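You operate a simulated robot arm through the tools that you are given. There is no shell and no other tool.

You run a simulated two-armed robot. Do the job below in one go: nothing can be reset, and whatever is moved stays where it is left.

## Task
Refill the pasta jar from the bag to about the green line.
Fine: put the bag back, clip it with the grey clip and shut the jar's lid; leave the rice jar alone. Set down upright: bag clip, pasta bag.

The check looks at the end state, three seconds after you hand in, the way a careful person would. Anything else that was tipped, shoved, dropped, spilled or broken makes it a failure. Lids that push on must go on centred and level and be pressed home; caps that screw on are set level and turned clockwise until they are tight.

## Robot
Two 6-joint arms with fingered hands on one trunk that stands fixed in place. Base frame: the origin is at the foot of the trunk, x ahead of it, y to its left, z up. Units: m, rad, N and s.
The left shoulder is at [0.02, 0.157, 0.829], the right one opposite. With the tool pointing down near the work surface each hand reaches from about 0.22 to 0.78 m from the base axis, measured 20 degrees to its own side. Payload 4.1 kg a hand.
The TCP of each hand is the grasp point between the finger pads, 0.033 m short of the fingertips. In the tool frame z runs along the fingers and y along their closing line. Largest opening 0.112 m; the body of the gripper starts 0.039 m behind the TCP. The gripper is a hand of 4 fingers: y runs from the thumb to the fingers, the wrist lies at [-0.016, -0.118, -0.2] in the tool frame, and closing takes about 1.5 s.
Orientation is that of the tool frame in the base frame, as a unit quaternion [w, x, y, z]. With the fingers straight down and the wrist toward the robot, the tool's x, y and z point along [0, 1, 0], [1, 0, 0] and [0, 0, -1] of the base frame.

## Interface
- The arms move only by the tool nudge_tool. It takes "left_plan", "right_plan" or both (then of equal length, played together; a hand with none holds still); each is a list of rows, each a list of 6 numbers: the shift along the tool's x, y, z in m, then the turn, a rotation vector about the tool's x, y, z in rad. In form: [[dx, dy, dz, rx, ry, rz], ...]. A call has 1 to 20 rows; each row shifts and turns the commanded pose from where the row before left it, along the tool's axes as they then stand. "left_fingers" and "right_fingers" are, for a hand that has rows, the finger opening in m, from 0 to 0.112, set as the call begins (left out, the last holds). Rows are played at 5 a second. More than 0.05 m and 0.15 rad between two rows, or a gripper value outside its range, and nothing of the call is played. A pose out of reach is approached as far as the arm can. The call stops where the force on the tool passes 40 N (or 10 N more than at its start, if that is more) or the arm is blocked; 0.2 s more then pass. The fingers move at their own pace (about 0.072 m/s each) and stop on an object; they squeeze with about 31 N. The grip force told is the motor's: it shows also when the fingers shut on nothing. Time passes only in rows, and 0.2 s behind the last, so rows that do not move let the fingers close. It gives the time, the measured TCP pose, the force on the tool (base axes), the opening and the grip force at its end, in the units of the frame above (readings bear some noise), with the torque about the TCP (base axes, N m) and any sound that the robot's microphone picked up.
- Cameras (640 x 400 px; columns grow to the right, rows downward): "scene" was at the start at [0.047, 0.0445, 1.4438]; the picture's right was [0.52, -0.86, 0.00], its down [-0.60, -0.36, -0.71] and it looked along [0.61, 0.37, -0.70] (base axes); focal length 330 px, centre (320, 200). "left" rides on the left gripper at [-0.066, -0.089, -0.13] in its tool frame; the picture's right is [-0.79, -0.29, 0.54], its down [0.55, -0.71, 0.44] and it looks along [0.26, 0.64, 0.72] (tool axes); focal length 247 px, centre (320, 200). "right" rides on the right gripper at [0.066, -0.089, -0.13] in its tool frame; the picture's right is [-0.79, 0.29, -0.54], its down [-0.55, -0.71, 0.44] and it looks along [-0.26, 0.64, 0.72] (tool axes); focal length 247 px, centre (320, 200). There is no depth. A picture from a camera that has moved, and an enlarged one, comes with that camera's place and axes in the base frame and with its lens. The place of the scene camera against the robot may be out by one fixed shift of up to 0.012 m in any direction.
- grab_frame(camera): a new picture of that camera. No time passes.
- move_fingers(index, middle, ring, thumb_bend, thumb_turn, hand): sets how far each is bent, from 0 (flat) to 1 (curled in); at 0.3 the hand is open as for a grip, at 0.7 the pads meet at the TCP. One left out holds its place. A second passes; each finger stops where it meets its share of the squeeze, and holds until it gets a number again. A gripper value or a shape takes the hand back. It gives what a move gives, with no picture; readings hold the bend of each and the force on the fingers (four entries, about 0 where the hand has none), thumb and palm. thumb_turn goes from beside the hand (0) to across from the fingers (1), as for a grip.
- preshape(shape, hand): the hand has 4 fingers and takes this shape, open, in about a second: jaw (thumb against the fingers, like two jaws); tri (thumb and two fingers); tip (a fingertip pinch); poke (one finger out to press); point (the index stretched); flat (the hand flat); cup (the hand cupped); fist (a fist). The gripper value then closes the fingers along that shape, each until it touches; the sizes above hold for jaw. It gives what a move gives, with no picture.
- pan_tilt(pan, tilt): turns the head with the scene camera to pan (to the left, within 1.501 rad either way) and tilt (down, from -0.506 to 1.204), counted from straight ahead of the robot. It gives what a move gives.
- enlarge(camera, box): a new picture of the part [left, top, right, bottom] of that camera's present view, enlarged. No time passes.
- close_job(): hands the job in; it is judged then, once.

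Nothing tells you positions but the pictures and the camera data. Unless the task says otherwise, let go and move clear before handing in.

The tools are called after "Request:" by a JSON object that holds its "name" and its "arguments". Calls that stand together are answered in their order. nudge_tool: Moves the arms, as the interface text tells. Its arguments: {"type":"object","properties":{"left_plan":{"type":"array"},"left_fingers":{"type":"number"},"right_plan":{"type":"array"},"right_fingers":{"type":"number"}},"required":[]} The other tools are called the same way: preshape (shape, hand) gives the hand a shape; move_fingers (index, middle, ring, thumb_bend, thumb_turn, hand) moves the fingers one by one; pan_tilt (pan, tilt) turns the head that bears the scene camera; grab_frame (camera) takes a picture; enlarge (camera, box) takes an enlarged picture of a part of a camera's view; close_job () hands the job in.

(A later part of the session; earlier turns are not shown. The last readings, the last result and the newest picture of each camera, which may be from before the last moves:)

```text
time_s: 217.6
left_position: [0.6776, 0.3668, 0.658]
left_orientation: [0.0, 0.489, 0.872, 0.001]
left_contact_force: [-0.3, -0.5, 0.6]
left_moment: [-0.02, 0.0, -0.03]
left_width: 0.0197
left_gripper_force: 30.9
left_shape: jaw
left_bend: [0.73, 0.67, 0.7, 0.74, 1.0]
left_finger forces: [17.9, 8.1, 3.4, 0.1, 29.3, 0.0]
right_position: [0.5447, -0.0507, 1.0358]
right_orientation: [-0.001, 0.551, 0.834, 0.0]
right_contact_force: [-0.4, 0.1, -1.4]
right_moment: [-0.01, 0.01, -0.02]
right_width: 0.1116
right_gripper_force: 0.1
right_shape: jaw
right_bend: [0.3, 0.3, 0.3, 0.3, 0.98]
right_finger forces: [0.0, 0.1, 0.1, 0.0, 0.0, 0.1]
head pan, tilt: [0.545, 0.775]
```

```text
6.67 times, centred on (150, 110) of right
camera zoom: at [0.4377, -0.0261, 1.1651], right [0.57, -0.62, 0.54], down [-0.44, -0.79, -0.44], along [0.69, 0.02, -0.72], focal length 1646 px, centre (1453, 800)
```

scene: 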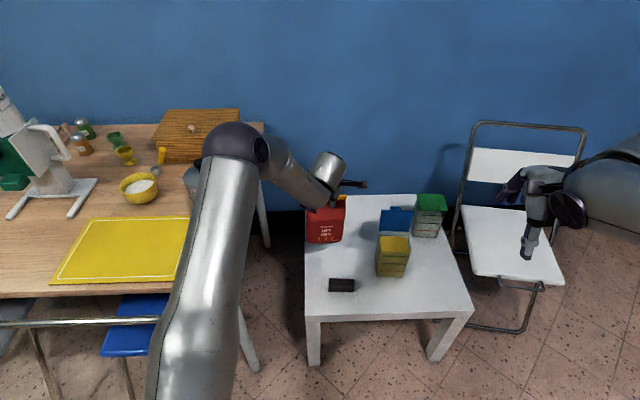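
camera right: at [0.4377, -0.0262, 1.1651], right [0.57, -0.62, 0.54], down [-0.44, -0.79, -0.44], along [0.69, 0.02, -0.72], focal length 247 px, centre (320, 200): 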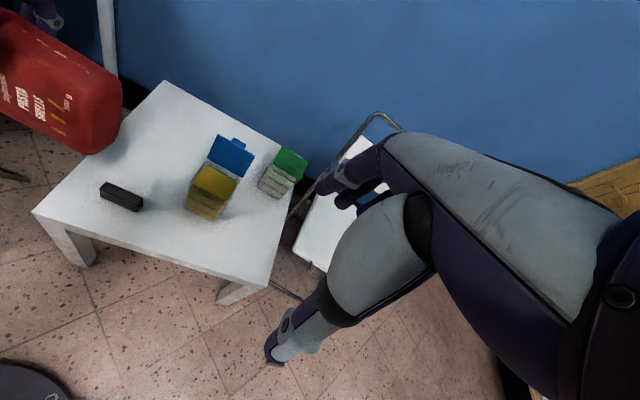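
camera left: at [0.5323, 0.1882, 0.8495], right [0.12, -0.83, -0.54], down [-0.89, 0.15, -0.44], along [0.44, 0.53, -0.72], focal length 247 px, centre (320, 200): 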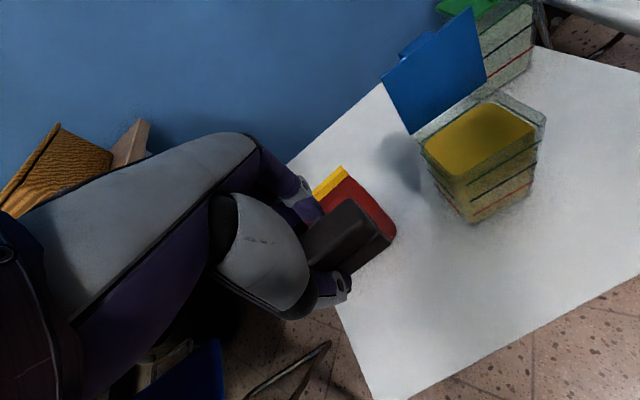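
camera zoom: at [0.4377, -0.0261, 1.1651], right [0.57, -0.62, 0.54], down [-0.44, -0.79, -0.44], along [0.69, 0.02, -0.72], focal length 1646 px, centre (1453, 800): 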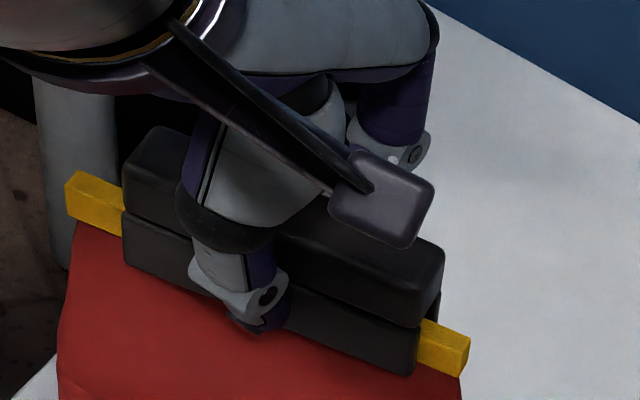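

The clip straddles the bar. A few more millimetres until it seats as it was at the start (bar at the seam level).

Request:
{"name": "nudge_tool", "arguments": {"left_plan": [[0, 0, 0.003, 0, 0, 0]]}}

Request:
{"name": "nudge_tool", "arguments": {"left_plan": [[0, 0, 0.003, 0, 0, 0]]}}

Request:
{"name": "enlarge", "arguments": {"camera": "right", "box": [115, 80, 205, 190]}}

Request:
{"name": "enlarge", "arguments": {"camera": "left", "box": [310, 180, 420, 290]}}

```text
time_s: 218.0
left_position: [0.6768, 0.3677, 0.6546]
left_orientation: [-0.001, 0.49, 0.872, 0.001]
left_contact_force: [0.4, -0.7, 0.2]
left_moment: [0.01, 0.03, 0.01]
left_width: 0.0198
left_gripper_force: 30.9
left_shape: jaw
left_bend: [0.73, 0.67, 0.7, 0.74, 1.0]
left_finger forces: [17.8, 8.1, 3.4, 0.0, 29.4, 0.0]
right_position: [0.5446, -0.0504, 1.0354]
right_orientation: [0.0, 0.551, 0.834, 0.0]
right_contact_force: [0.5, -0.5, 0.4]
right_moment: [-0.01, -0.02, 0.02]
right_width: 0.1116
right_gripper_force: 0.1
right_shape: jaw
right_bend: [0.3, 0.3, 0.3, 0.3, 0.98]
right_finger forces: [0.0, 0.1, 0.0, 0.0, 0.0, 0.0]
head pan, tilt: [0.545, 0.775]
```

```text
time_s: 218.4
left_position: [0.6782, 0.3666, 0.6525]
left_orientation: [0.0, 0.49, 0.872, 0.0]
left_contact_force: [0.5, 0.6, 0.5]
left_moment: [-0.02, 0.0, 0.0]
left_width: 0.0199
left_gripper_force: 30.7
left_shape: jaw
left_bend: [0.73, 0.67, 0.7, 0.74, 1.0]
left_finger forces: [17.8, 8.1, 3.4, 0.0, 29.2, 0.1]
right_position: [0.5447, -0.0509, 1.0362]
right_orientation: [0.0, 0.551, 0.834, 0.0]
right_contact_force: [-0.2, 0.7, 1.0]
right_moment: [-0.03, 0.0, 0.0]
right_width: 0.1119
right_gripper_force: 0.1
right_shape: jaw
right_bend: [0.3, 0.3, 0.3, 0.3, 0.98]
right_finger forces: [0.0, 0.0, 0.1, 0.0, 0.1, 0.0]
head pan, tilt: [0.545, 0.775]
```

```text
3.64 times, centred on (160, 135) of right
camera zoom: at [0.4377, -0.0261, 1.1651], right [0.57, -0.62, 0.54], down [-0.44, -0.79, -0.44], along [0.69, 0.02, -0.72], focal length 898 px, centre (902, 436)
```

zoom: 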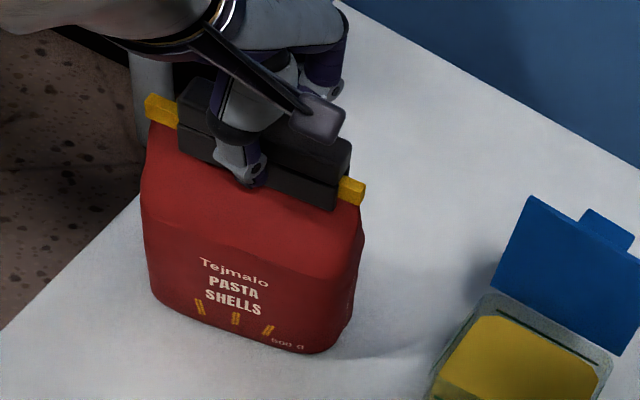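

```text
3.64 times, centred on (365, 235) of left
camera zoom: at [0.636, 0.2645, 0.7817], right [0.17, -0.83, -0.54], down [-0.89, 0.1, -0.44], along [0.41, 0.56, -0.72], focal length 898 px, centre (156, 73)
```

zoom: 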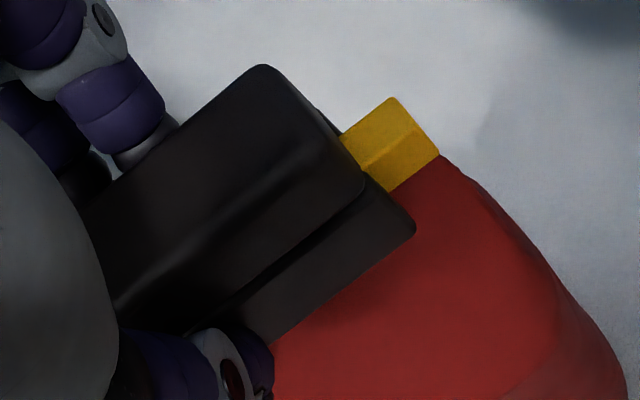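

Looks seated as at the start. One last 2 mm press to check it bottoms out.

Request:
{"name": "nudge_tool", "arguments": {"left_plan": [[0, 0, 0.002, 0, 0, 0]]}}

Request:
{"name": "nudge_tool", "arguments": {"left_plan": [[0, 0, 0.002, 0, 0, 0]]}}

Request:
{"name": "enlarge", "arguments": {"camera": "right", "box": [115, 80, 205, 190]}}

```text
time_s: 218.8
left_position: [0.6776, 0.3683, 0.6507]
left_orientation: [0.001, 0.489, 0.872, 0.0]
left_contact_force: [-0.1, 0.6, 0.5]
left_moment: [-0.03, -0.01, 0.01]
left_width: 0.0199
left_gripper_force: 31.0
left_shape: jaw
left_bend: [0.73, 0.67, 0.7, 0.74, 1.0]
left_finger forces: [17.8, 8.1, 3.3, 0.0, 29.5, 0.1]
right_position: [0.5455, -0.052, 1.0367]
right_orientation: [-0.001, 0.551, 0.834, 0.0]
right_contact_force: [-0.3, -0.7, -0.5]
right_moment: [-0.03, -0.03, -0.02]
right_width: 0.1116
right_gripper_force: 0.1
right_shape: jaw
right_bend: [0.3, 0.3, 0.3, 0.3, 0.98]
right_finger forces: [0.0, 0.0, 0.1, 0.1, 0.1, 0.0]
head pan, tilt: [0.545, 0.775]
```

```text
time_s: 219.2
left_position: [0.6791, 0.368, 0.6506]
left_orientation: [0.001, 0.489, 0.872, 0.0]
left_contact_force: [-1.3, -0.1, 10.4]
left_moment: [-0.04, 0.1, -0.03]
left_width: 0.0199
left_gripper_force: 31.3
left_shape: jaw
left_bend: [0.73, 0.67, 0.7, 0.74, 1.0]
left_finger forces: [17.6, 8.2, 3.6, 0.0, 31.2, 0.0]
right_position: [0.5454, -0.0516, 1.0345]
right_orientation: [0.0, 0.551, 0.834, 0.0]
right_contact_force: [0.3, 0.6, 0.5]
right_moment: [0.03, 0.02, -0.01]
right_width: 0.1117
right_gripper_force: 0.0
right_shape: jaw
right_bend: [0.3, 0.3, 0.3, 0.3, 0.98]
right_finger forces: [0.0, 0.0, 0.0, 0.1, 0.1, 0.1]
head pan, tilt: [0.545, 0.775]
```

```text
3.64 times, centred on (160, 135) of right
camera zoom: at [0.4374, -0.0262, 1.1652], right [0.57, -0.62, 0.54], down [-0.44, -0.79, -0.44], along [0.69, 0.02, -0.72], focal length 898 px, centre (902, 436)
```

zoom: 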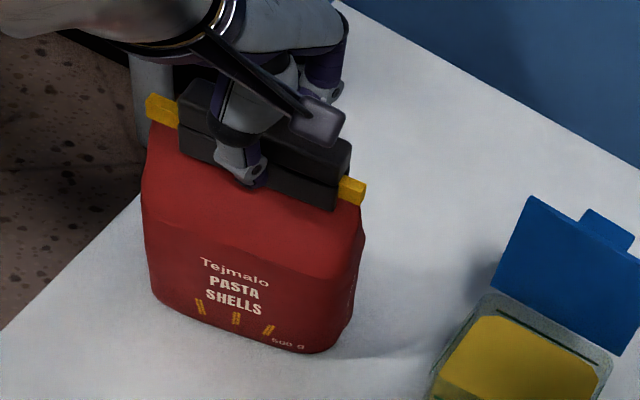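

Seated with a firm stop. Releasing the clip and rising.

Request:
{"name": "nudge_tool", "arguments": {"left_plan": [[0, 0, -0.0005, 0, 0, 0], [0, 0, 0, 0, 0, 0], [0, 0, 0, 0, 0, 0], [0, 0, 0, 0, 0, 0], [0, 0, 0, 0, 0, 0], [0, 0, 0, 0, 0, 0], [0, 0, 0, 0, 0, 0]], "left_fingers": 0.112}}

Request:
{"name": "enlarge", "arguments": {"camera": "right", "box": [115, 60, 205, 190]}}

Request:
{"name": "nudge_tool", "arguments": {"left_plan": [[0, 0, -0.02, 0, 0, 0], [0, 0, -0.04, 0, 0, 0], [0, 0, -0.04, 0, 0, 0], [0, 0, -0.04, 0, 0, 0]]}}

Request:
{"name": "enlarge", "arguments": {"camera": "right", "box": [115, 60, 205, 190]}}

Request:
{"name": "enlarge", "arguments": {"camera": "scene", "box": [290, 170, 490, 295]}}

```text
time_s: 220.8
left_position: [0.6769, 0.3676, 0.6493]
left_orientation: [0.0, 0.49, 0.872, -0.001]
left_contact_force: [0.1, -0.7, 0.3]
left_moment: [0.04, 0.01, 0.03]
left_width: 0.1114
left_gripper_force: 0.0
left_shape: jaw
left_bend: [0.3, 0.3, 0.3, 0.3, 0.98]
left_finger forces: [0.0, 0.0, 0.1, 0.1, 0.1, 0.0]
right_position: [0.5465, -0.0517, 1.0353]
right_orientation: [0.0, 0.551, 0.834, 0.0]
right_contact_force: [-1.2, 0.3, -0.4]
right_moment: [0.03, 0.02, 0.0]
right_width: 0.1117
right_gripper_force: 0.0
right_shape: jaw
right_bend: [0.3, 0.3, 0.3, 0.3, 0.98]
right_finger forces: [0.0, 0.0, 0.1, 0.0, 0.1, 0.0]
head pan, tilt: [0.545, 0.775]
```

```text
3.08 times, centred on (160, 125) of right
camera zoom: at [0.4377, -0.0261, 1.1651], right [0.57, -0.62, 0.54], down [-0.44, -0.79, -0.44], along [0.69, 0.02, -0.72], focal length 760 px, centre (812, 431)
```

zoom: 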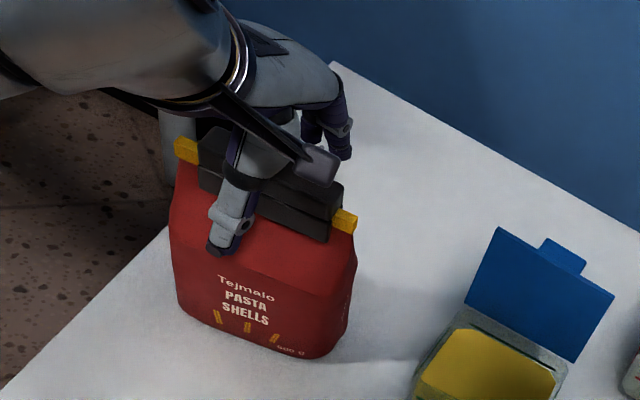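

```text
time_s: 221.8
left_position: [0.6782, 0.3696, 0.7913]
left_orientation: [0.0, 0.49, 0.872, 0.0]
left_contact_force: [-0.6, 0.7, 0.0]
left_moment: [-0.05, 0.01, 0.03]
left_width: 0.1117
left_gripper_force: 0.1
left_shape: jaw
left_bend: [0.3, 0.3, 0.3, 0.3, 0.98]
left_finger forces: [0.0, 0.0, 0.1, 0.1, 0.0, 0.1]
right_position: [0.5452, -0.0511, 1.0351]
right_orientation: [0.0, 0.551, 0.834, -0.001]
right_contact_force: [0.4, 0.3, -0.8]
right_moment: [-0.02, 0.03, 0.02]
right_width: 0.1118
right_gripper_force: 0.0
right_shape: jaw
right_bend: [0.3, 0.3, 0.3, 0.3, 0.98]
right_finger forces: [0.0, 0.0, 0.0, 0.0, 0.0, 0.0]
head pan, tilt: [0.545, 0.775]
```

```text
3.08 times, centred on (160, 125) of right
camera zoom: at [0.4379, -0.0259, 1.165], right [0.57, -0.62, 0.54], down [-0.44, -0.79, -0.44], along [0.69, 0.02, -0.72], focal length 760 px, centre (812, 431)
```

zoom: 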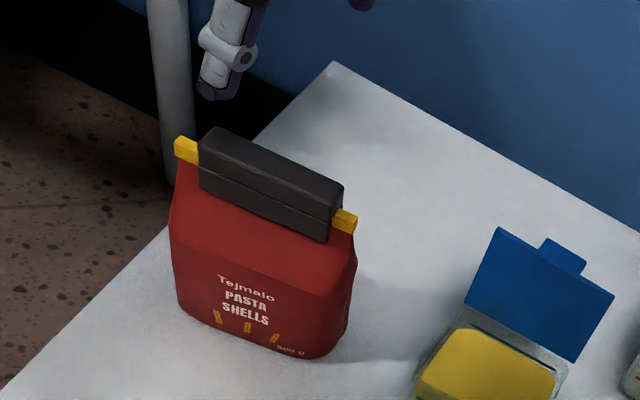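

```text
3.20 times, centred on (390, 232) of scene
camera zoom: at [0.0472, 0.0447, 1.4437], right [0.52, -0.86, 0.0], down [-0.6, -0.36, -0.71], along [0.61, 0.37, -0.7], focal length 1056 px, centre (96, 96)
```

zoom: 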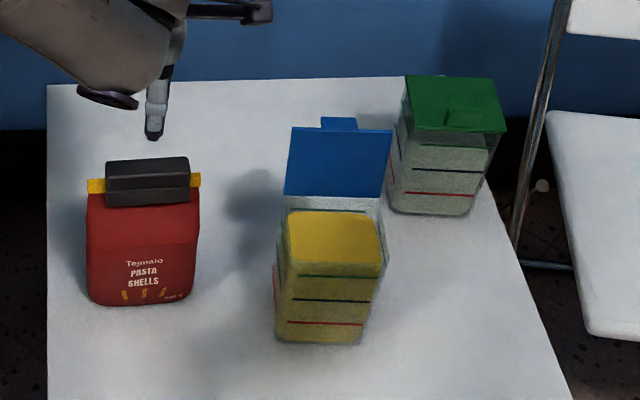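

The clip is back on the bag just as it was. Next, the lid: it stands open leaning back about 20°, hinged at the jar's rear edge. I'll flatten the left hand to use its straight fingers as a paddle behind the lid.

Request:
{"name": "nudge_tool", "arguments": {"left_plan": [[0, 0, -0.04, 0, 0, 0], [0, 0, -0.04, 0, 0, 0], [-0.03, -0.03, 0, 0, 0, 0], [-0.03, -0.03, 0, 0, 0, 0], [-0.03, 0, 0, 0, 0, 0], [-0.03, 0, 0, 0, 0, 0]]}}

Request:
{"name": "preshape", "arguments": {"hand": "left", "shape": "flat"}}

Request:
{"name": "grab_frame", "arguments": {"camera": "left"}}

Request:
{"name": "grab_frame", "arguments": {"camera": "scene"}}

Request:
{"name": "grab_frame", "arguments": {"camera": "right"}}

```text
time_s: 223.2
left_position: [0.6889, 0.2329, 0.8682]
left_orientation: [0.0, 0.488, 0.873, -0.001]
left_contact_force: [0.1, 0.0, -0.3]
left_moment: [-0.01, -0.05, -0.05]
left_width: 0.1119
left_gripper_force: 0.0
left_shape: jaw
left_bend: [0.3, 0.3, 0.3, 0.3, 0.98]
left_finger forces: [0.0, 0.0, 0.0, 0.0, 0.0, 0.0]
right_position: [0.5444, -0.0509, 1.0368]
right_orientation: [0.001, 0.551, 0.835, 0.001]
right_contact_force: [0.2, 1.2, -0.1]
right_moment: [-0.02, -0.03, -0.03]
right_width: 0.1118
right_gripper_force: 0.1
right_shape: jaw
right_bend: [0.3, 0.3, 0.3, 0.3, 0.98]
right_finger forces: [0.0, 0.1, 0.1, 0.0, 0.1, 0.1]
head pan, tilt: [0.545, 0.775]
```

```text
time_s: 224.1
left_position: [0.6882, 0.2344, 0.8689]
left_orientation: [0.001, 0.489, 0.872, -0.001]
left_contact_force: [0.7, -0.8, -0.4]
left_moment: [-0.02, -0.03, -0.03]
left_width: 0.0
left_gripper_force: 0.1
left_shape: flat
left_bend: [0.0, 0.0, 0.0, 0.39, 0.0]
left_finger forces: [0.1, 0.0, 0.0, 0.0, 0.0, 0.0]
right_position: [0.5457, -0.051, 1.0356]
right_orientation: [0.0, 0.552, 0.834, 0.0]
right_contact_force: [0.6, -0.2, 0.8]
right_moment: [0.02, 0.0, -0.03]
right_width: 0.1117
right_gripper_force: 0.0
right_shape: jaw
right_bend: [0.3, 0.3, 0.3, 0.3, 0.98]
right_finger forces: [0.1, 0.1, 0.0, 0.0, 0.0, 0.1]
head pan, tilt: [0.545, 0.775]
```

```text
taken
camera left: at [0.6471, 0.1316, 0.9978], right [0.17, -0.83, -0.54], down [-0.89, 0.1, -0.44], along [0.41, 0.55, -0.72], focal length 247 px, centre (320, 200)
```

left: 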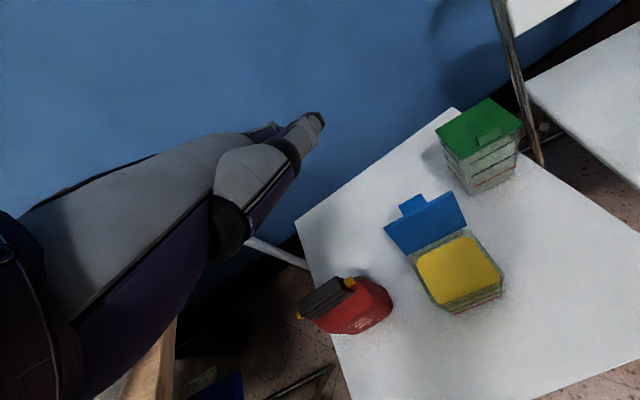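

```text
taken
```

scene: 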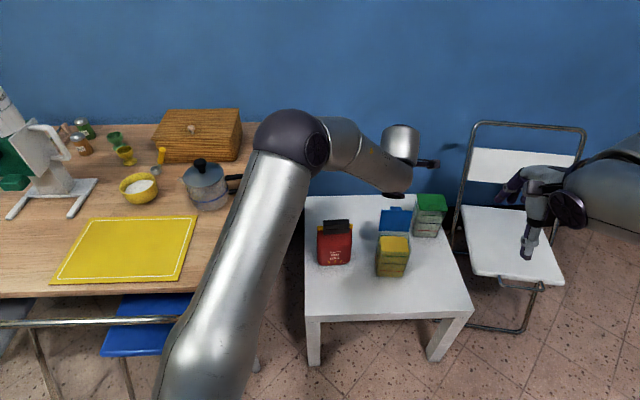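

```text
taken
camera right: at [0.4377, -0.0261, 1.1651], right [0.57, -0.62, 0.54], down [-0.44, -0.79, -0.44], along [0.69, 0.02, -0.72], focal length 247 px, centre (320, 200)
```

right: 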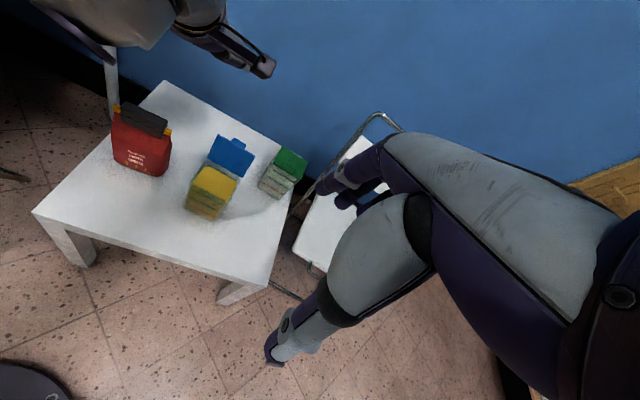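

Request:
{"name": "enlarge", "arguments": {"camera": "scene", "box": [350, 110, 470, 290]}}

Request:
{"name": "enlarge", "arguments": {"camera": "right", "box": [120, 0, 320, 130]}}

Request:
{"name": "enlarge", "arguments": {"camera": "left", "box": [180, 80, 520, 320]}}

```text
2.22 times, centred on (410, 200) of scene
camera zoom: at [0.047, 0.0445, 1.4438], right [0.52, -0.86, 0.0], down [-0.6, -0.36, -0.71], along [0.61, 0.37, -0.7], focal length 733 px, centre (120, 200)
```

zoom: 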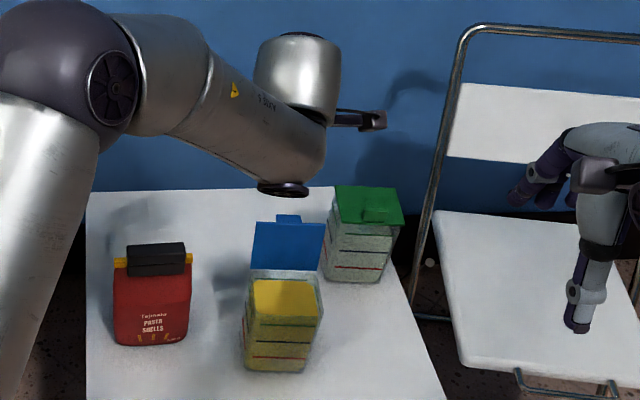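

```text
3.08 times, centred on (220, 65) of right
camera zoom: at [0.4377, -0.0261, 1.1651], right [0.57, -0.62, 0.54], down [-0.44, -0.79, -0.44], along [0.69, 0.02, -0.72], focal length 760 px, centre (628, 615)
```

zoom: 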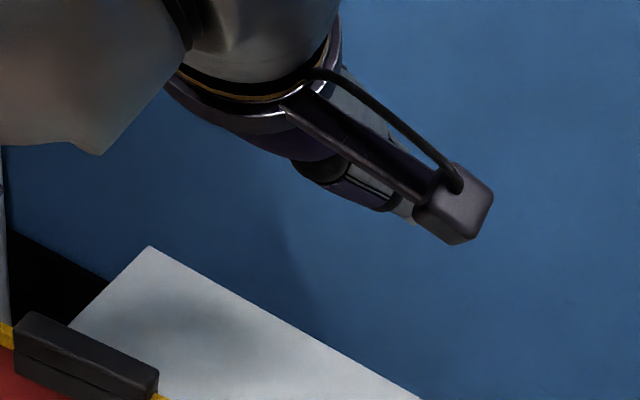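

```text
1.67 times, centred on (350, 200) of left
camera zoom: at [0.6471, 0.1316, 0.9978], right [0.17, -0.83, -0.54], down [-0.89, 0.1, -0.44], along [0.41, 0.55, -0.72], focal length 412 px, centre (270, 200)
```

zoom: 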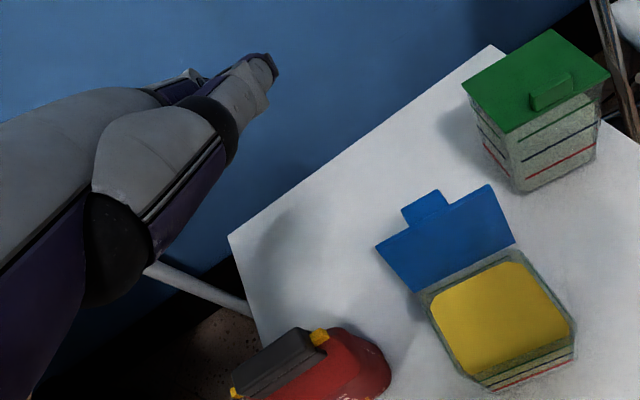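

I'd rather use the known open-jaw finger geometry, with the thumb turned aside.

Request:
{"name": "preshape", "arguments": {"hand": "left", "shape": "jaw"}}

Request:
{"name": "move_fingers", "arguments": {"hand": "left", "index": 0.35, "middle": 0.35, "ring": 0.35, "thumb_bend": 0.3, "thumb_turn": 0.0}}

Request:
{"name": "enlarge", "arguments": {"camera": "left", "box": [180, 80, 520, 380]}}

Request:
{"name": "enlarge", "arguments": {"camera": "right", "box": [120, 0, 320, 130]}}

```text
time_s: 225.0
left_position: [0.6893, 0.2351, 0.8682]
left_orientation: [0.001, 0.489, 0.872, 0.0]
left_contact_force: [-0.3, 1.1, 0.8]
left_moment: [-0.01, 0.0, 0.02]
left_width: 0.1117
left_gripper_force: 0.1
left_shape: jaw
left_bend: [0.3, 0.3, 0.3, 0.3, 0.97]
left_finger forces: [0.1, 0.0, 0.1, 0.0, 0.0, 0.0]
right_position: [0.5454, -0.0504, 1.036]
right_orientation: [0.0, 0.552, 0.834, -0.001]
right_contact_force: [-0.6, 0.4, 1.0]
right_moment: [-0.03, -0.02, -0.02]
right_width: 0.1115
right_gripper_force: 0.0
right_shape: jaw
right_bend: [0.3, 0.3, 0.3, 0.3, 0.98]
right_finger forces: [0.0, 0.0, 0.0, 0.0, 0.0, 0.0]
head pan, tilt: [0.545, 0.775]
```

```text
time_s: 226.0
left_position: [0.6881, 0.2337, 0.8699]
left_orientation: [0.001, 0.489, 0.872, 0.0]
left_contact_force: [0.1, -0.2, -0.1]
left_moment: [0.02, -0.01, 0.02]
left_width: 0.1512
left_gripper_force: 0.0
left_shape: fingers
left_bend: [0.35, 0.35, 0.35, 0.3, 0.0]
left_finger forces: [0.0, 0.0, 0.1, 0.0, 0.0, 0.0]
right_position: [0.5449, -0.0513, 1.036]
right_orientation: [0.001, 0.551, 0.834, 0.0]
right_contact_force: [0.1, -0.1, -0.7]
right_moment: [-0.02, -0.05, 0.03]
right_width: 0.1117
right_gripper_force: 0.1
right_shape: jaw
right_bend: [0.3, 0.3, 0.3, 0.3, 0.98]
right_finger forces: [0.0, 0.0, 0.0, 0.0, 0.0, 0.1]
head pan, tilt: [0.545, 0.775]
```

```text
1.33 times, centred on (350, 230) of left
camera zoom: at [0.6472, 0.1313, 0.9978], right [0.17, -0.83, -0.54], down [-0.89, 0.1, -0.44], along [0.41, 0.55, -0.72], focal length 329 px, centre (280, 160)
```

zoom: 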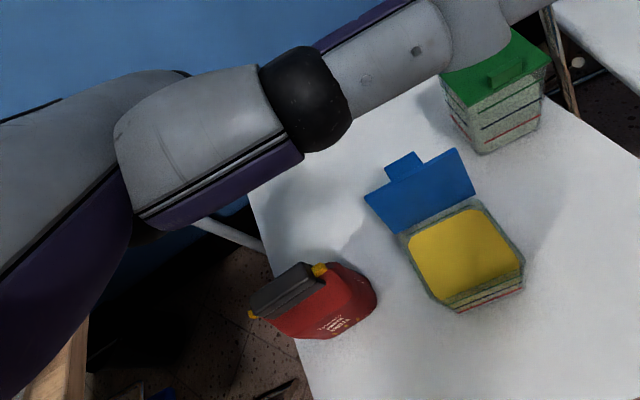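

```text
3.08 times, centred on (220, 65) of right
camera zoom: at [0.4377, -0.0261, 1.1651], right [0.57, -0.62, 0.54], down [-0.44, -0.79, -0.44], along [0.69, 0.02, -0.72], focal length 760 px, centre (628, 615)
```

zoom: 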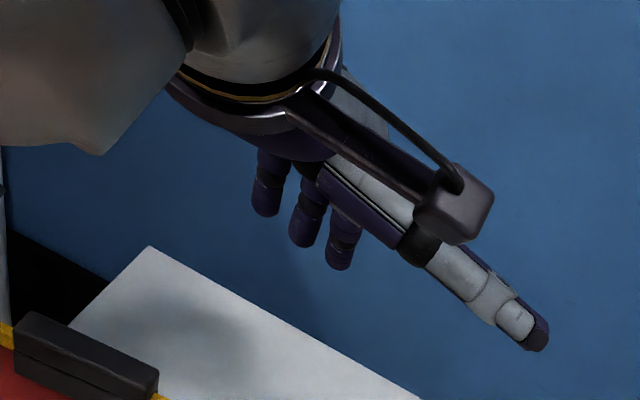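

With the thumb aside it sticks out sideways, so I'll use the normal open jaw instead: fingers behind the lid and thumb in front of the jar, with room for the lid to fall between them. Moving above the lid first.

Request:
{"name": "preshape", "arguments": {"hand": "left", "shape": "jaw"}}

Request:
{"name": "nudge_tool", "arguments": {"left_plan": [[0, 0, 0, 0, 0, 0.142], [0, 0, 0, 0, 0, 0.143], [-0.0153, 0.0235, 0.0233, 0, 0, 0], [-0.0153, 0.0235, 0.0233, 0, 0, 0], [-0.0153, 0.0235, 0.0233, 0, 0, 0]]}}

Request:
{"name": "enlarge", "arguments": {"camera": "left", "box": [180, 80, 560, 380]}}

Request:
{"name": "enlarge", "arguments": {"camera": "right", "box": [130, 60, 330, 240]}}

Request:
{"name": "enlarge", "arguments": {"camera": "scene", "box": [350, 140, 470, 290]}}

```text
time_s: 226.9
left_position: [0.6891, 0.2333, 0.8685]
left_orientation: [0.001, 0.489, 0.872, -0.001]
left_contact_force: [0.4, 0.2, 0.4]
left_moment: [-0.01, -0.04, 0.02]
left_width: 0.1118
left_gripper_force: 0.0
left_shape: jaw
left_bend: [0.3, 0.3, 0.3, 0.3, 0.97]
left_finger forces: [0.1, 0.0, 0.1, 0.0, 0.0, 0.1]
right_position: [0.5447, -0.0518, 1.0357]
right_orientation: [0.0, 0.551, 0.834, 0.001]
right_contact_force: [0.3, -0.5, -0.7]
right_moment: [-0.03, 0.06, 0.01]
right_width: 0.1119
right_gripper_force: 0.0
right_shape: jaw
right_bend: [0.3, 0.3, 0.3, 0.3, 0.98]
right_finger forces: [0.1, 0.0, 0.0, 0.0, 0.1, 0.1]
head pan, tilt: [0.545, 0.775]
```

```text
time_s: 228.1
left_position: [0.7686, 0.2097, 0.7979]
left_orientation: [0.001, 0.608, 0.794, 0.0]
left_contact_force: [0.2, 0.9, 0.6]
left_moment: [-0.01, 0.01, 0.0]
left_width: 0.1117
left_gripper_force: 0.1
left_shape: jaw
left_bend: [0.3, 0.3, 0.3, 0.3, 0.97]
left_finger forces: [0.0, 0.1, 0.1, 0.0, 0.1, 0.0]
right_position: [0.5452, -0.0512, 1.0344]
right_orientation: [-0.001, 0.551, 0.834, 0.0]
right_contact_force: [0.3, 0.6, -0.4]
right_moment: [-0.03, -0.02, 0.0]
right_width: 0.1115
right_gripper_force: 0.0
right_shape: jaw
right_bend: [0.3, 0.3, 0.3, 0.3, 0.98]
right_finger forces: [0.1, 0.1, 0.0, 0.0, 0.0, 0.1]
head pan, tilt: [0.545, 0.775]
```

```text
1.33 times, centred on (370, 230) of left
camera zoom: at [0.7004, 0.1223, 0.9283], right [-0.07, -0.84, -0.54], down [-0.83, 0.35, -0.44], along [0.56, 0.42, -0.72], focal length 329 px, centre (253, 160)
```

zoom: 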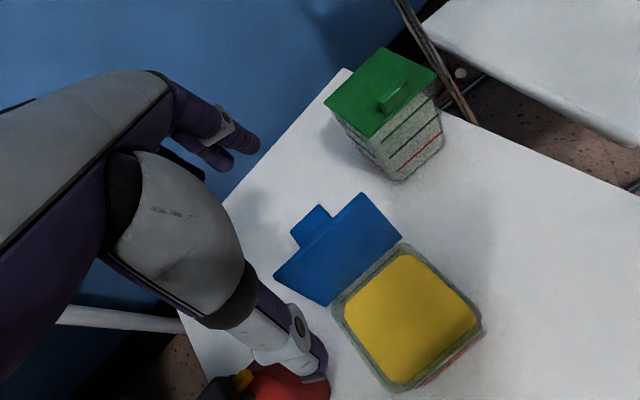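

```text
2.22 times, centred on (230, 150) of right
camera zoom: at [0.4373, -0.0259, 1.1653], right [0.57, -0.62, 0.54], down [-0.44, -0.79, -0.44], along [0.69, 0.02, -0.72], focal length 549 px, centre (520, 311)
```

zoom: 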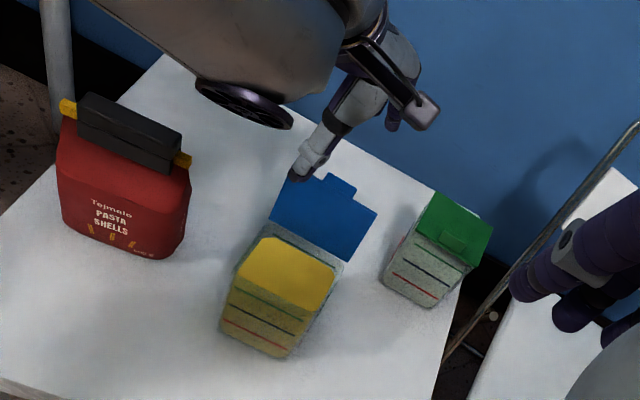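

```text
2.67 times, centred on (410, 215) of scene
camera zoom: at [0.0465, 0.0446, 1.4438], right [0.52, -0.86, 0.0], down [-0.6, -0.36, -0.71], along [0.61, 0.37, -0.7], focal length 880 px, centre (80, 160)
```

zoom: 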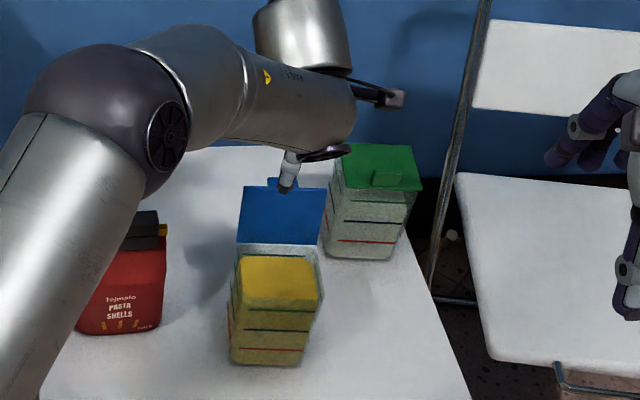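

Fingers will come down about 2 cm behind the lid's top edge. Descending in two stages.

Request:
{"name": "nudge_tool", "arguments": {"left_plan": [[0, 0, 0.035, 0, 0, 0], [0, 0, 0.035, 0, 0, 0]]}}

Request:
{"name": "enlarge", "arguments": {"camera": "left", "box": [180, 80, 560, 380]}}

Request:
{"name": "enlarge", "arguments": {"camera": "right", "box": [170, 80, 310, 220]}}

```text
time_s: 228.7
left_position: [0.7683, 0.2094, 0.7296]
left_orientation: [0.001, 0.608, 0.794, -0.001]
left_contact_force: [-0.2, -0.4, 0.4]
left_moment: [0.03, 0.01, 0.03]
left_width: 0.1118
left_gripper_force: 0.2
left_shape: jaw
left_bend: [0.3, 0.3, 0.3, 0.3, 0.97]
left_finger forces: [0.0, 0.0, 0.0, 0.0, 0.1, 0.1]
right_position: [0.5459, -0.0509, 1.0357]
right_orientation: [0.0, 0.551, 0.835, 0.0]
right_contact_force: [-0.4, -0.6, -0.6]
right_moment: [0.01, 0.01, -0.05]
right_width: 0.1118
right_gripper_force: 0.1
right_shape: jaw
right_bend: [0.3, 0.3, 0.3, 0.3, 0.98]
right_finger forces: [0.0, 0.1, 0.0, 0.1, 0.0, 0.0]
head pan, tilt: [0.545, 0.775]
```

```text
1.33 times, centred on (370, 230) of left
camera zoom: at [0.6997, 0.1226, 0.8572], right [-0.07, -0.84, -0.54], down [-0.83, 0.35, -0.44], along [0.55, 0.42, -0.72], focal length 329 px, centre (253, 160)
```

zoom: 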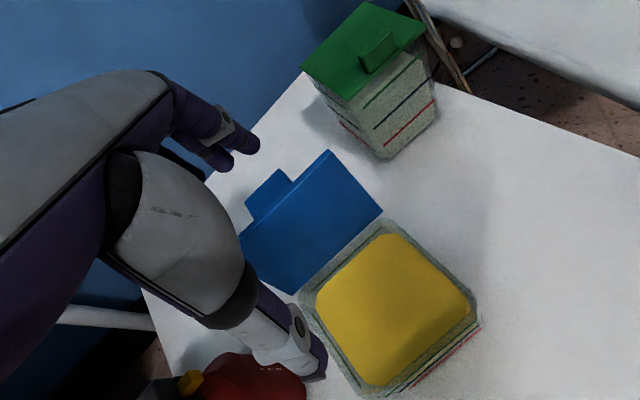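

```text
2.86 times, centred on (240, 150) of right
camera zoom: at [0.4375, -0.0262, 1.1652], right [0.57, -0.62, 0.54], down [-0.44, -0.79, -0.44], along [0.69, 0.02, -0.72], focal length 706 px, centre (549, 343)
```

zoom: 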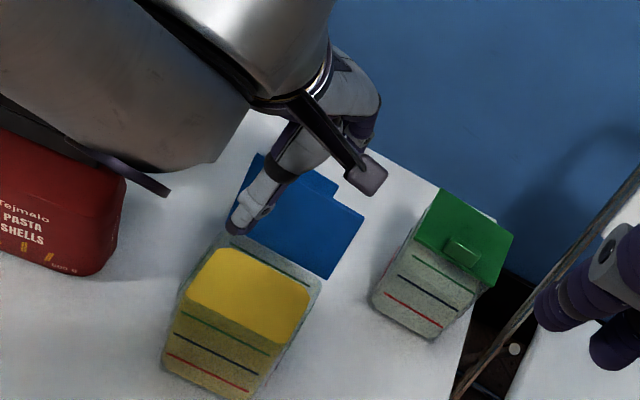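

The fingers are behind the lid with about 3 cm to spare and the thumb is above the jar's front. Lowering the rest of the way.

Request:
{"name": "nudge_tool", "arguments": {"left_plan": [[0, 0, 0.03, 0, 0, 0], [0, 0, 0.022, 0, 0, 0]]}}

Request:
{"name": "enlarge", "arguments": {"camera": "left", "box": [180, 80, 560, 380]}}

Request:
{"name": "enlarge", "arguments": {"camera": "right", "box": [170, 80, 310, 220]}}

Request:
{"name": "enlarge", "arguments": {"camera": "scene", "box": [350, 170, 450, 290]}}

```text
time_s: 229.3
left_position: [0.7689, 0.2085, 0.6759]
left_orientation: [0.001, 0.608, 0.794, -0.001]
left_contact_force: [0.8, 0.2, -0.2]
left_moment: [0.03, 0.0, -0.01]
left_width: 0.1119
left_gripper_force: 0.1
left_shape: jaw
left_bend: [0.3, 0.3, 0.3, 0.3, 0.97]
left_finger forces: [0.1, 0.1, 0.0, 0.0, 0.1, 0.0]
right_position: [0.5446, -0.0516, 1.0353]
right_orientation: [0.0, 0.552, 0.834, 0.001]
right_contact_force: [-0.5, 0.2, 0.6]
right_moment: [-0.01, -0.01, 0.0]
right_width: 0.1116
right_gripper_force: 0.1
right_shape: jaw
right_bend: [0.3, 0.3, 0.3, 0.3, 0.98]
right_finger forces: [0.0, 0.0, 0.1, 0.0, 0.1, 0.1]
head pan, tilt: [0.545, 0.775]
```

```text
1.33 times, centred on (370, 230) of left
camera zoom: at [0.6993, 0.1221, 0.8059], right [-0.07, -0.84, -0.54], down [-0.83, 0.35, -0.44], along [0.55, 0.42, -0.72], focal length 329 px, centre (253, 160)
```

zoom: 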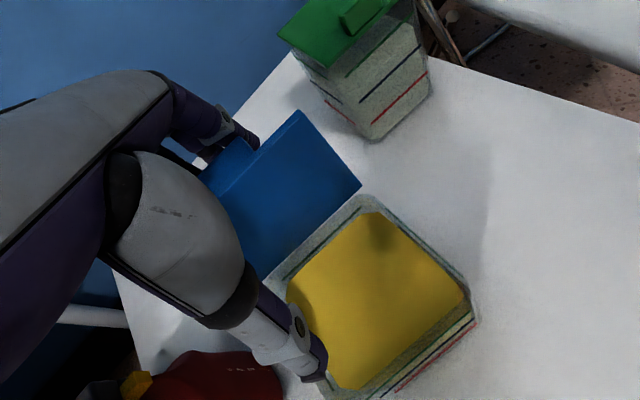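

```text
2.86 times, centred on (240, 150) of right
camera zoom: at [0.4376, -0.0262, 1.1652], right [0.57, -0.62, 0.54], down [-0.44, -0.79, -0.44], along [0.69, 0.02, -0.72], focal length 706 px, centre (549, 343)
```

zoom: 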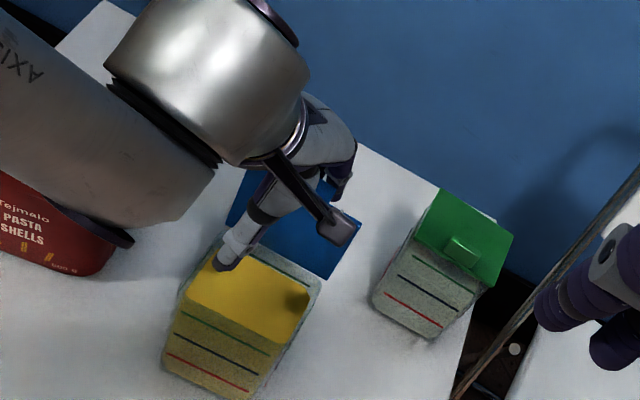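

```text
3.33 times, centred on (400, 230) of scene
camera zoom: at [0.0468, 0.0444, 1.4438], right [0.52, -0.86, 0.0], down [-0.6, -0.36, -0.71], along [0.61, 0.37, -0.7], focal length 1100 px, centre (53, 100)
```

zoom: 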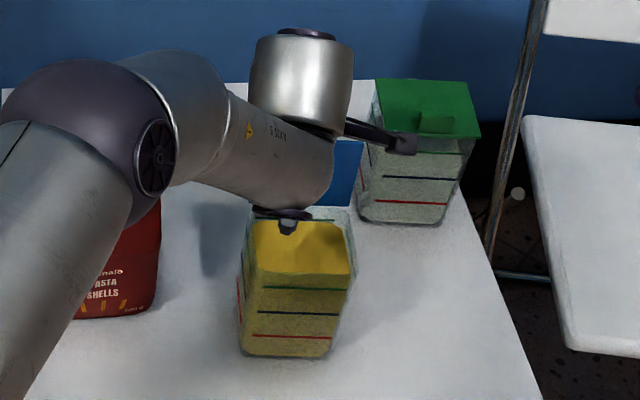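

The fingers are behind the lid now. I'll draw the hand toward the robot to swing the lid over.

Request:
{"name": "nudge_tool", "arguments": {"left_plan": [[-0.0038, -0.0145, 0, 0, 0, 0], [-0.0038, -0.0145, 0, 0, 0, 0]]}}

Request:
{"name": "nudge_tool", "arguments": {"left_plan": [[-0.0025, -0.0097, 0, 0, 0, 0]]}}

Request:
{"name": "enlarge", "arguments": {"camera": "left", "box": [180, 80, 560, 380]}}

Request:
{"name": "enlarge", "arguments": {"camera": "right", "box": [170, 80, 310, 220]}}

```text
time_s: 229.9
left_position: [0.7428, 0.1939, 0.6771]
left_orientation: [0.0, 0.608, 0.794, -0.001]
left_contact_force: [0.1, -0.4, 0.4]
left_moment: [-0.01, 0.02, 0.03]
left_width: 0.1119
left_gripper_force: 0.1
left_shape: jaw
left_bend: [0.3, 0.3, 0.3, 0.3, 0.97]
left_finger forces: [0.1, 0.1, 0.1, 0.0, 0.1, 0.1]
right_position: [0.545, -0.0507, 1.0362]
right_orientation: [-0.001, 0.551, 0.834, 0.0]
right_contact_force: [0.5, -0.4, 0.6]
right_moment: [0.01, -0.01, 0.01]
right_width: 0.112
right_gripper_force: 0.0
right_shape: jaw
right_bend: [0.3, 0.3, 0.3, 0.3, 0.98]
right_finger forces: [0.0, 0.1, 0.0, 0.0, 0.1, 0.1]
head pan, tilt: [0.545, 0.775]
```

```text
time_s: 230.3
left_position: [0.7341, 0.1892, 0.6767]
left_orientation: [0.001, 0.608, 0.794, 0.0]
left_contact_force: [0.5, 0.3, 0.5]
left_moment: [0.02, 0.0, -0.05]
left_width: 0.1118
left_gripper_force: 0.0
left_shape: jaw
left_bend: [0.3, 0.3, 0.3, 0.3, 0.97]
left_finger forces: [0.1, 0.0, 0.0, 0.1, 0.0, 0.0]
right_position: [0.5455, -0.0514, 1.0349]
right_orientation: [0.001, 0.551, 0.834, 0.0]
right_contact_force: [0.1, -0.5, -1.2]
right_moment: [0.01, 0.02, -0.01]
right_width: 0.1118
right_gripper_force: 0.1
right_shape: jaw
right_bend: [0.3, 0.3, 0.3, 0.3, 0.98]
right_finger forces: [0.1, 0.0, 0.0, 0.1, 0.0, 0.0]
head pan, tilt: [0.545, 0.775]
```

```text
1.33 times, centred on (370, 230) of left
camera zoom: at [0.6657, 0.1023, 0.8061], right [-0.07, -0.84, -0.54], down [-0.83, 0.35, -0.44], along [0.55, 0.42, -0.72], focal length 329 px, centre (253, 160)
```

zoom: 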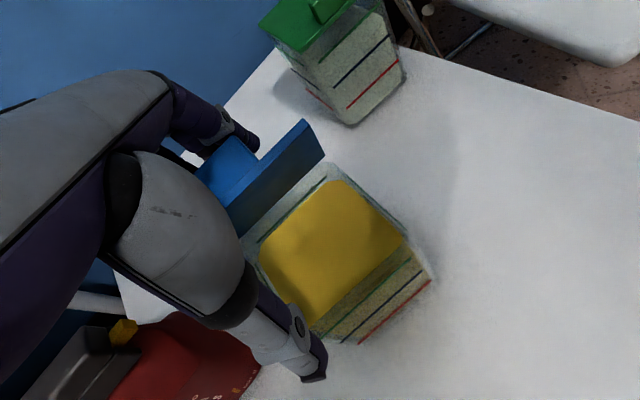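

```text
2.86 times, centred on (240, 150) of right
camera zoom: at [0.4377, -0.0261, 1.1651], right [0.57, -0.62, 0.54], down [-0.44, -0.79, -0.44], along [0.69, 0.02, -0.72], focal length 706 px, centre (549, 343)
```

zoom: 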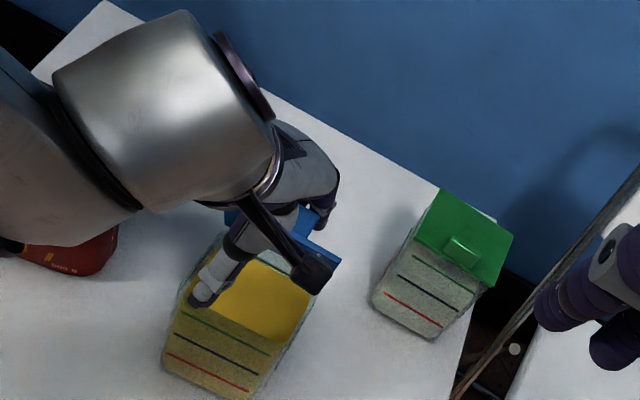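

The lid is swinging forward with almost no force. Continuing the pull.

Request:
{"name": "nudge_tool", "arguments": {"left_plan": [[-0.0025, -0.0097, 0, 0, 0, 0], [-0.0025, -0.0097, 0, 0, 0, 0]]}}

Request:
{"name": "enlarge", "arguments": {"camera": "left", "box": [180, 80, 560, 380]}}

Request:
{"name": "enlarge", "arguments": {"camera": "right", "box": [170, 80, 310, 220]}}

```text
time_s: 230.9
left_position: [0.7165, 0.1784, 0.6762]
left_orientation: [0.001, 0.608, 0.794, -0.001]
left_contact_force: [-0.5, 0.2, 0.5]
left_moment: [0.0, -0.02, -0.01]
left_width: 0.112
left_gripper_force: 0.0
left_shape: jaw
left_bend: [0.3, 0.3, 0.3, 0.3, 0.97]
left_finger forces: [0.0, 0.0, 0.0, 0.0, 0.0, 0.0]
right_position: [0.5453, -0.0515, 1.0358]
right_orientation: [0.001, 0.551, 0.834, 0.0]
right_contact_force: [0.2, -0.7, -0.3]
right_moment: [0.02, 0.01, 0.02]
right_width: 0.1119
right_gripper_force: 0.0
right_shape: jaw
right_bend: [0.3, 0.3, 0.3, 0.3, 0.98]
right_finger forces: [0.1, 0.0, 0.1, 0.0, 0.1, 0.0]
head pan, tilt: [0.545, 0.775]
```

```text
1.33 times, centred on (370, 230) of left
camera zoom: at [0.6486, 0.0921, 0.8063], right [-0.07, -0.84, -0.54], down [-0.83, 0.35, -0.44], along [0.55, 0.42, -0.72], focal length 329 px, centre (253, 160)
```

zoom: 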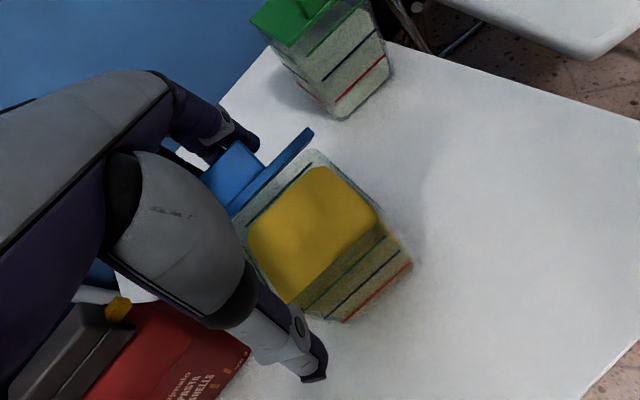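

```text
2.86 times, centred on (240, 150) of right
camera zoom: at [0.4377, -0.0261, 1.1651], right [0.57, -0.62, 0.54], down [-0.44, -0.79, -0.44], along [0.69, 0.02, -0.72], focal length 706 px, centre (549, 343)
```

zoom: 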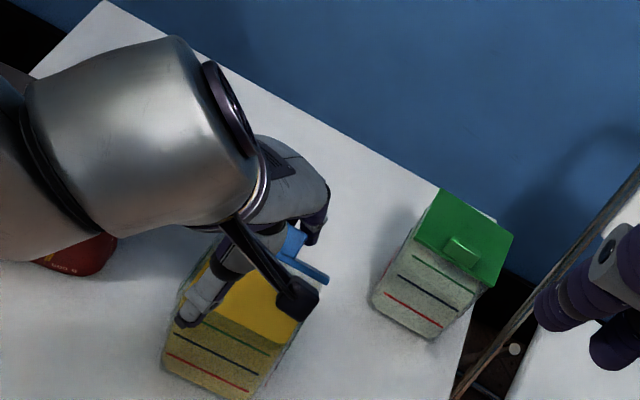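

The lid is about vertical now. Continuing.

Request:
{"name": "nudge_tool", "arguments": {"left_plan": [[-0.0025, -0.0097, 0, 0, 0, 0], [-0.0025, -0.0097, 0, 0, 0, 0]]}}

Request:
{"name": "enlarge", "arguments": {"camera": "left", "box": [180, 80, 560, 380]}}

Request:
{"name": "enlarge", "arguments": {"camera": "right", "box": [170, 80, 310, 220]}}

```text
time_s: 231.5
left_position: [0.6993, 0.1691, 0.6763]
left_orientation: [0.0, 0.608, 0.794, 0.0]
left_contact_force: [-0.2, 0.4, 1.3]
left_moment: [0.0, 0.02, -0.03]
left_width: 0.1121
left_gripper_force: 0.2
left_shape: jaw
left_bend: [0.3, 0.3, 0.3, 0.3, 0.97]
left_finger forces: [0.0, 0.1, 0.0, 0.0, 0.0, 0.0]
right_position: [0.546, -0.0516, 1.0364]
right_orientation: [0.0, 0.551, 0.835, -0.002]
right_contact_force: [0.1, -0.3, -0.9]
right_moment: [-0.03, 0.01, 0.0]
right_width: 0.1118
right_gripper_force: 0.1
right_shape: jaw
right_bend: [0.3, 0.3, 0.3, 0.3, 0.98]
right_finger forces: [0.0, 0.0, 0.0, 0.0, 0.0, 0.0]
head pan, tilt: [0.545, 0.775]
```

```text
1.33 times, centred on (370, 230) of left
camera zoom: at [0.631, 0.082, 0.8059], right [-0.07, -0.84, -0.54], down [-0.83, 0.35, -0.44], along [0.55, 0.42, -0.72], focal length 329 px, centre (253, 160)
```

zoom: 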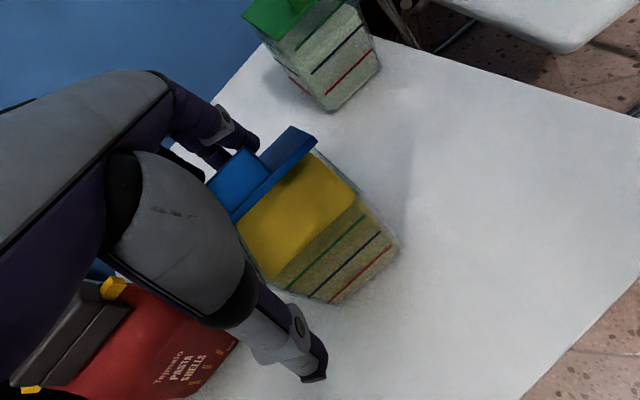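

```text
2.86 times, centred on (240, 150) of right
camera zoom: at [0.4377, -0.0261, 1.1651], right [0.57, -0.62, 0.54], down [-0.44, -0.79, -0.44], along [0.69, 0.02, -0.72], focal length 706 px, centre (549, 343)
```

zoom: 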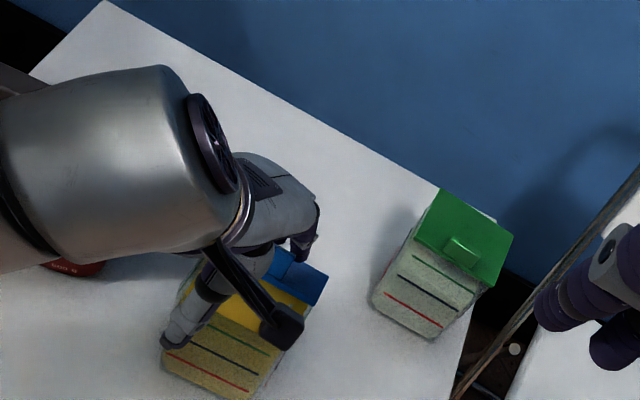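

Request:
{"name": "nudge_tool", "arguments": {"left_plan": [[-0.0025, -0.0097, 0, 0, 0, 0], [-0.0025, -0.0097, 0, 0, 0, 0], [-0.0025, -0.0097, 0, 0, 0, 0]]}}

Request:
{"name": "enlarge", "arguments": {"camera": "left", "box": [180, 80, 560, 380]}}

Request:
{"name": "enlarge", "arguments": {"camera": "right", "box": [150, 80, 310, 240]}}

```text
time_s: 232.3
left_position: [0.6734, 0.153, 0.676]
left_orientation: [0.001, 0.609, 0.793, 0.001]
left_contact_force: [0.6, -1.3, 0.5]
left_moment: [0.0, -0.01, 0.01]
left_width: 0.1118
left_gripper_force: 0.0
left_shape: jaw
left_bend: [0.3, 0.3, 0.3, 0.3, 0.97]
left_finger forces: [0.1, 0.0, 0.0, 0.1, 0.1, 0.0]
right_position: [0.546, -0.0504, 1.0352]
right_orientation: [0.001, 0.552, 0.834, -0.001]
right_contact_force: [0.4, 0.0, 0.1]
right_moment: [-0.01, 0.02, -0.01]
right_width: 0.1117
right_gripper_force: 0.0
right_shape: jaw
right_bend: [0.3, 0.3, 0.3, 0.3, 0.98]
right_finger forces: [0.0, 0.0, 0.0, 0.0, 0.0, 0.1]
head pan, tilt: [0.545, 0.775]
```

```text
1.33 times, centred on (370, 230) of left
camera zoom: at [0.6047, 0.0669, 0.8058], right [-0.07, -0.84, -0.54], down [-0.83, 0.35, -0.44], along [0.55, 0.42, -0.72], focal length 329 px, centre (253, 160)
```

zoom: 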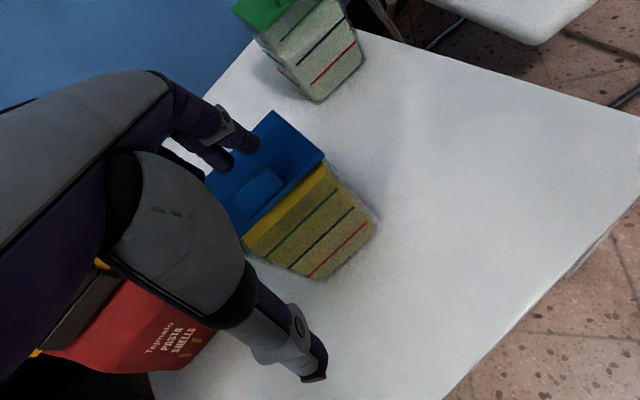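

```text
2.50 times, centred on (230, 160) of right
camera zoom: at [0.4377, -0.0261, 1.1651], right [0.57, -0.62, 0.54], down [-0.44, -0.79, -0.44], along [0.69, 0.02, -0.72], focal length 617 px, centre (545, 300)
```

zoom: 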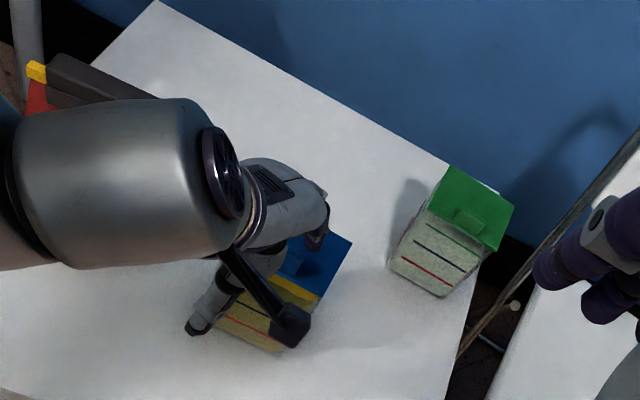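

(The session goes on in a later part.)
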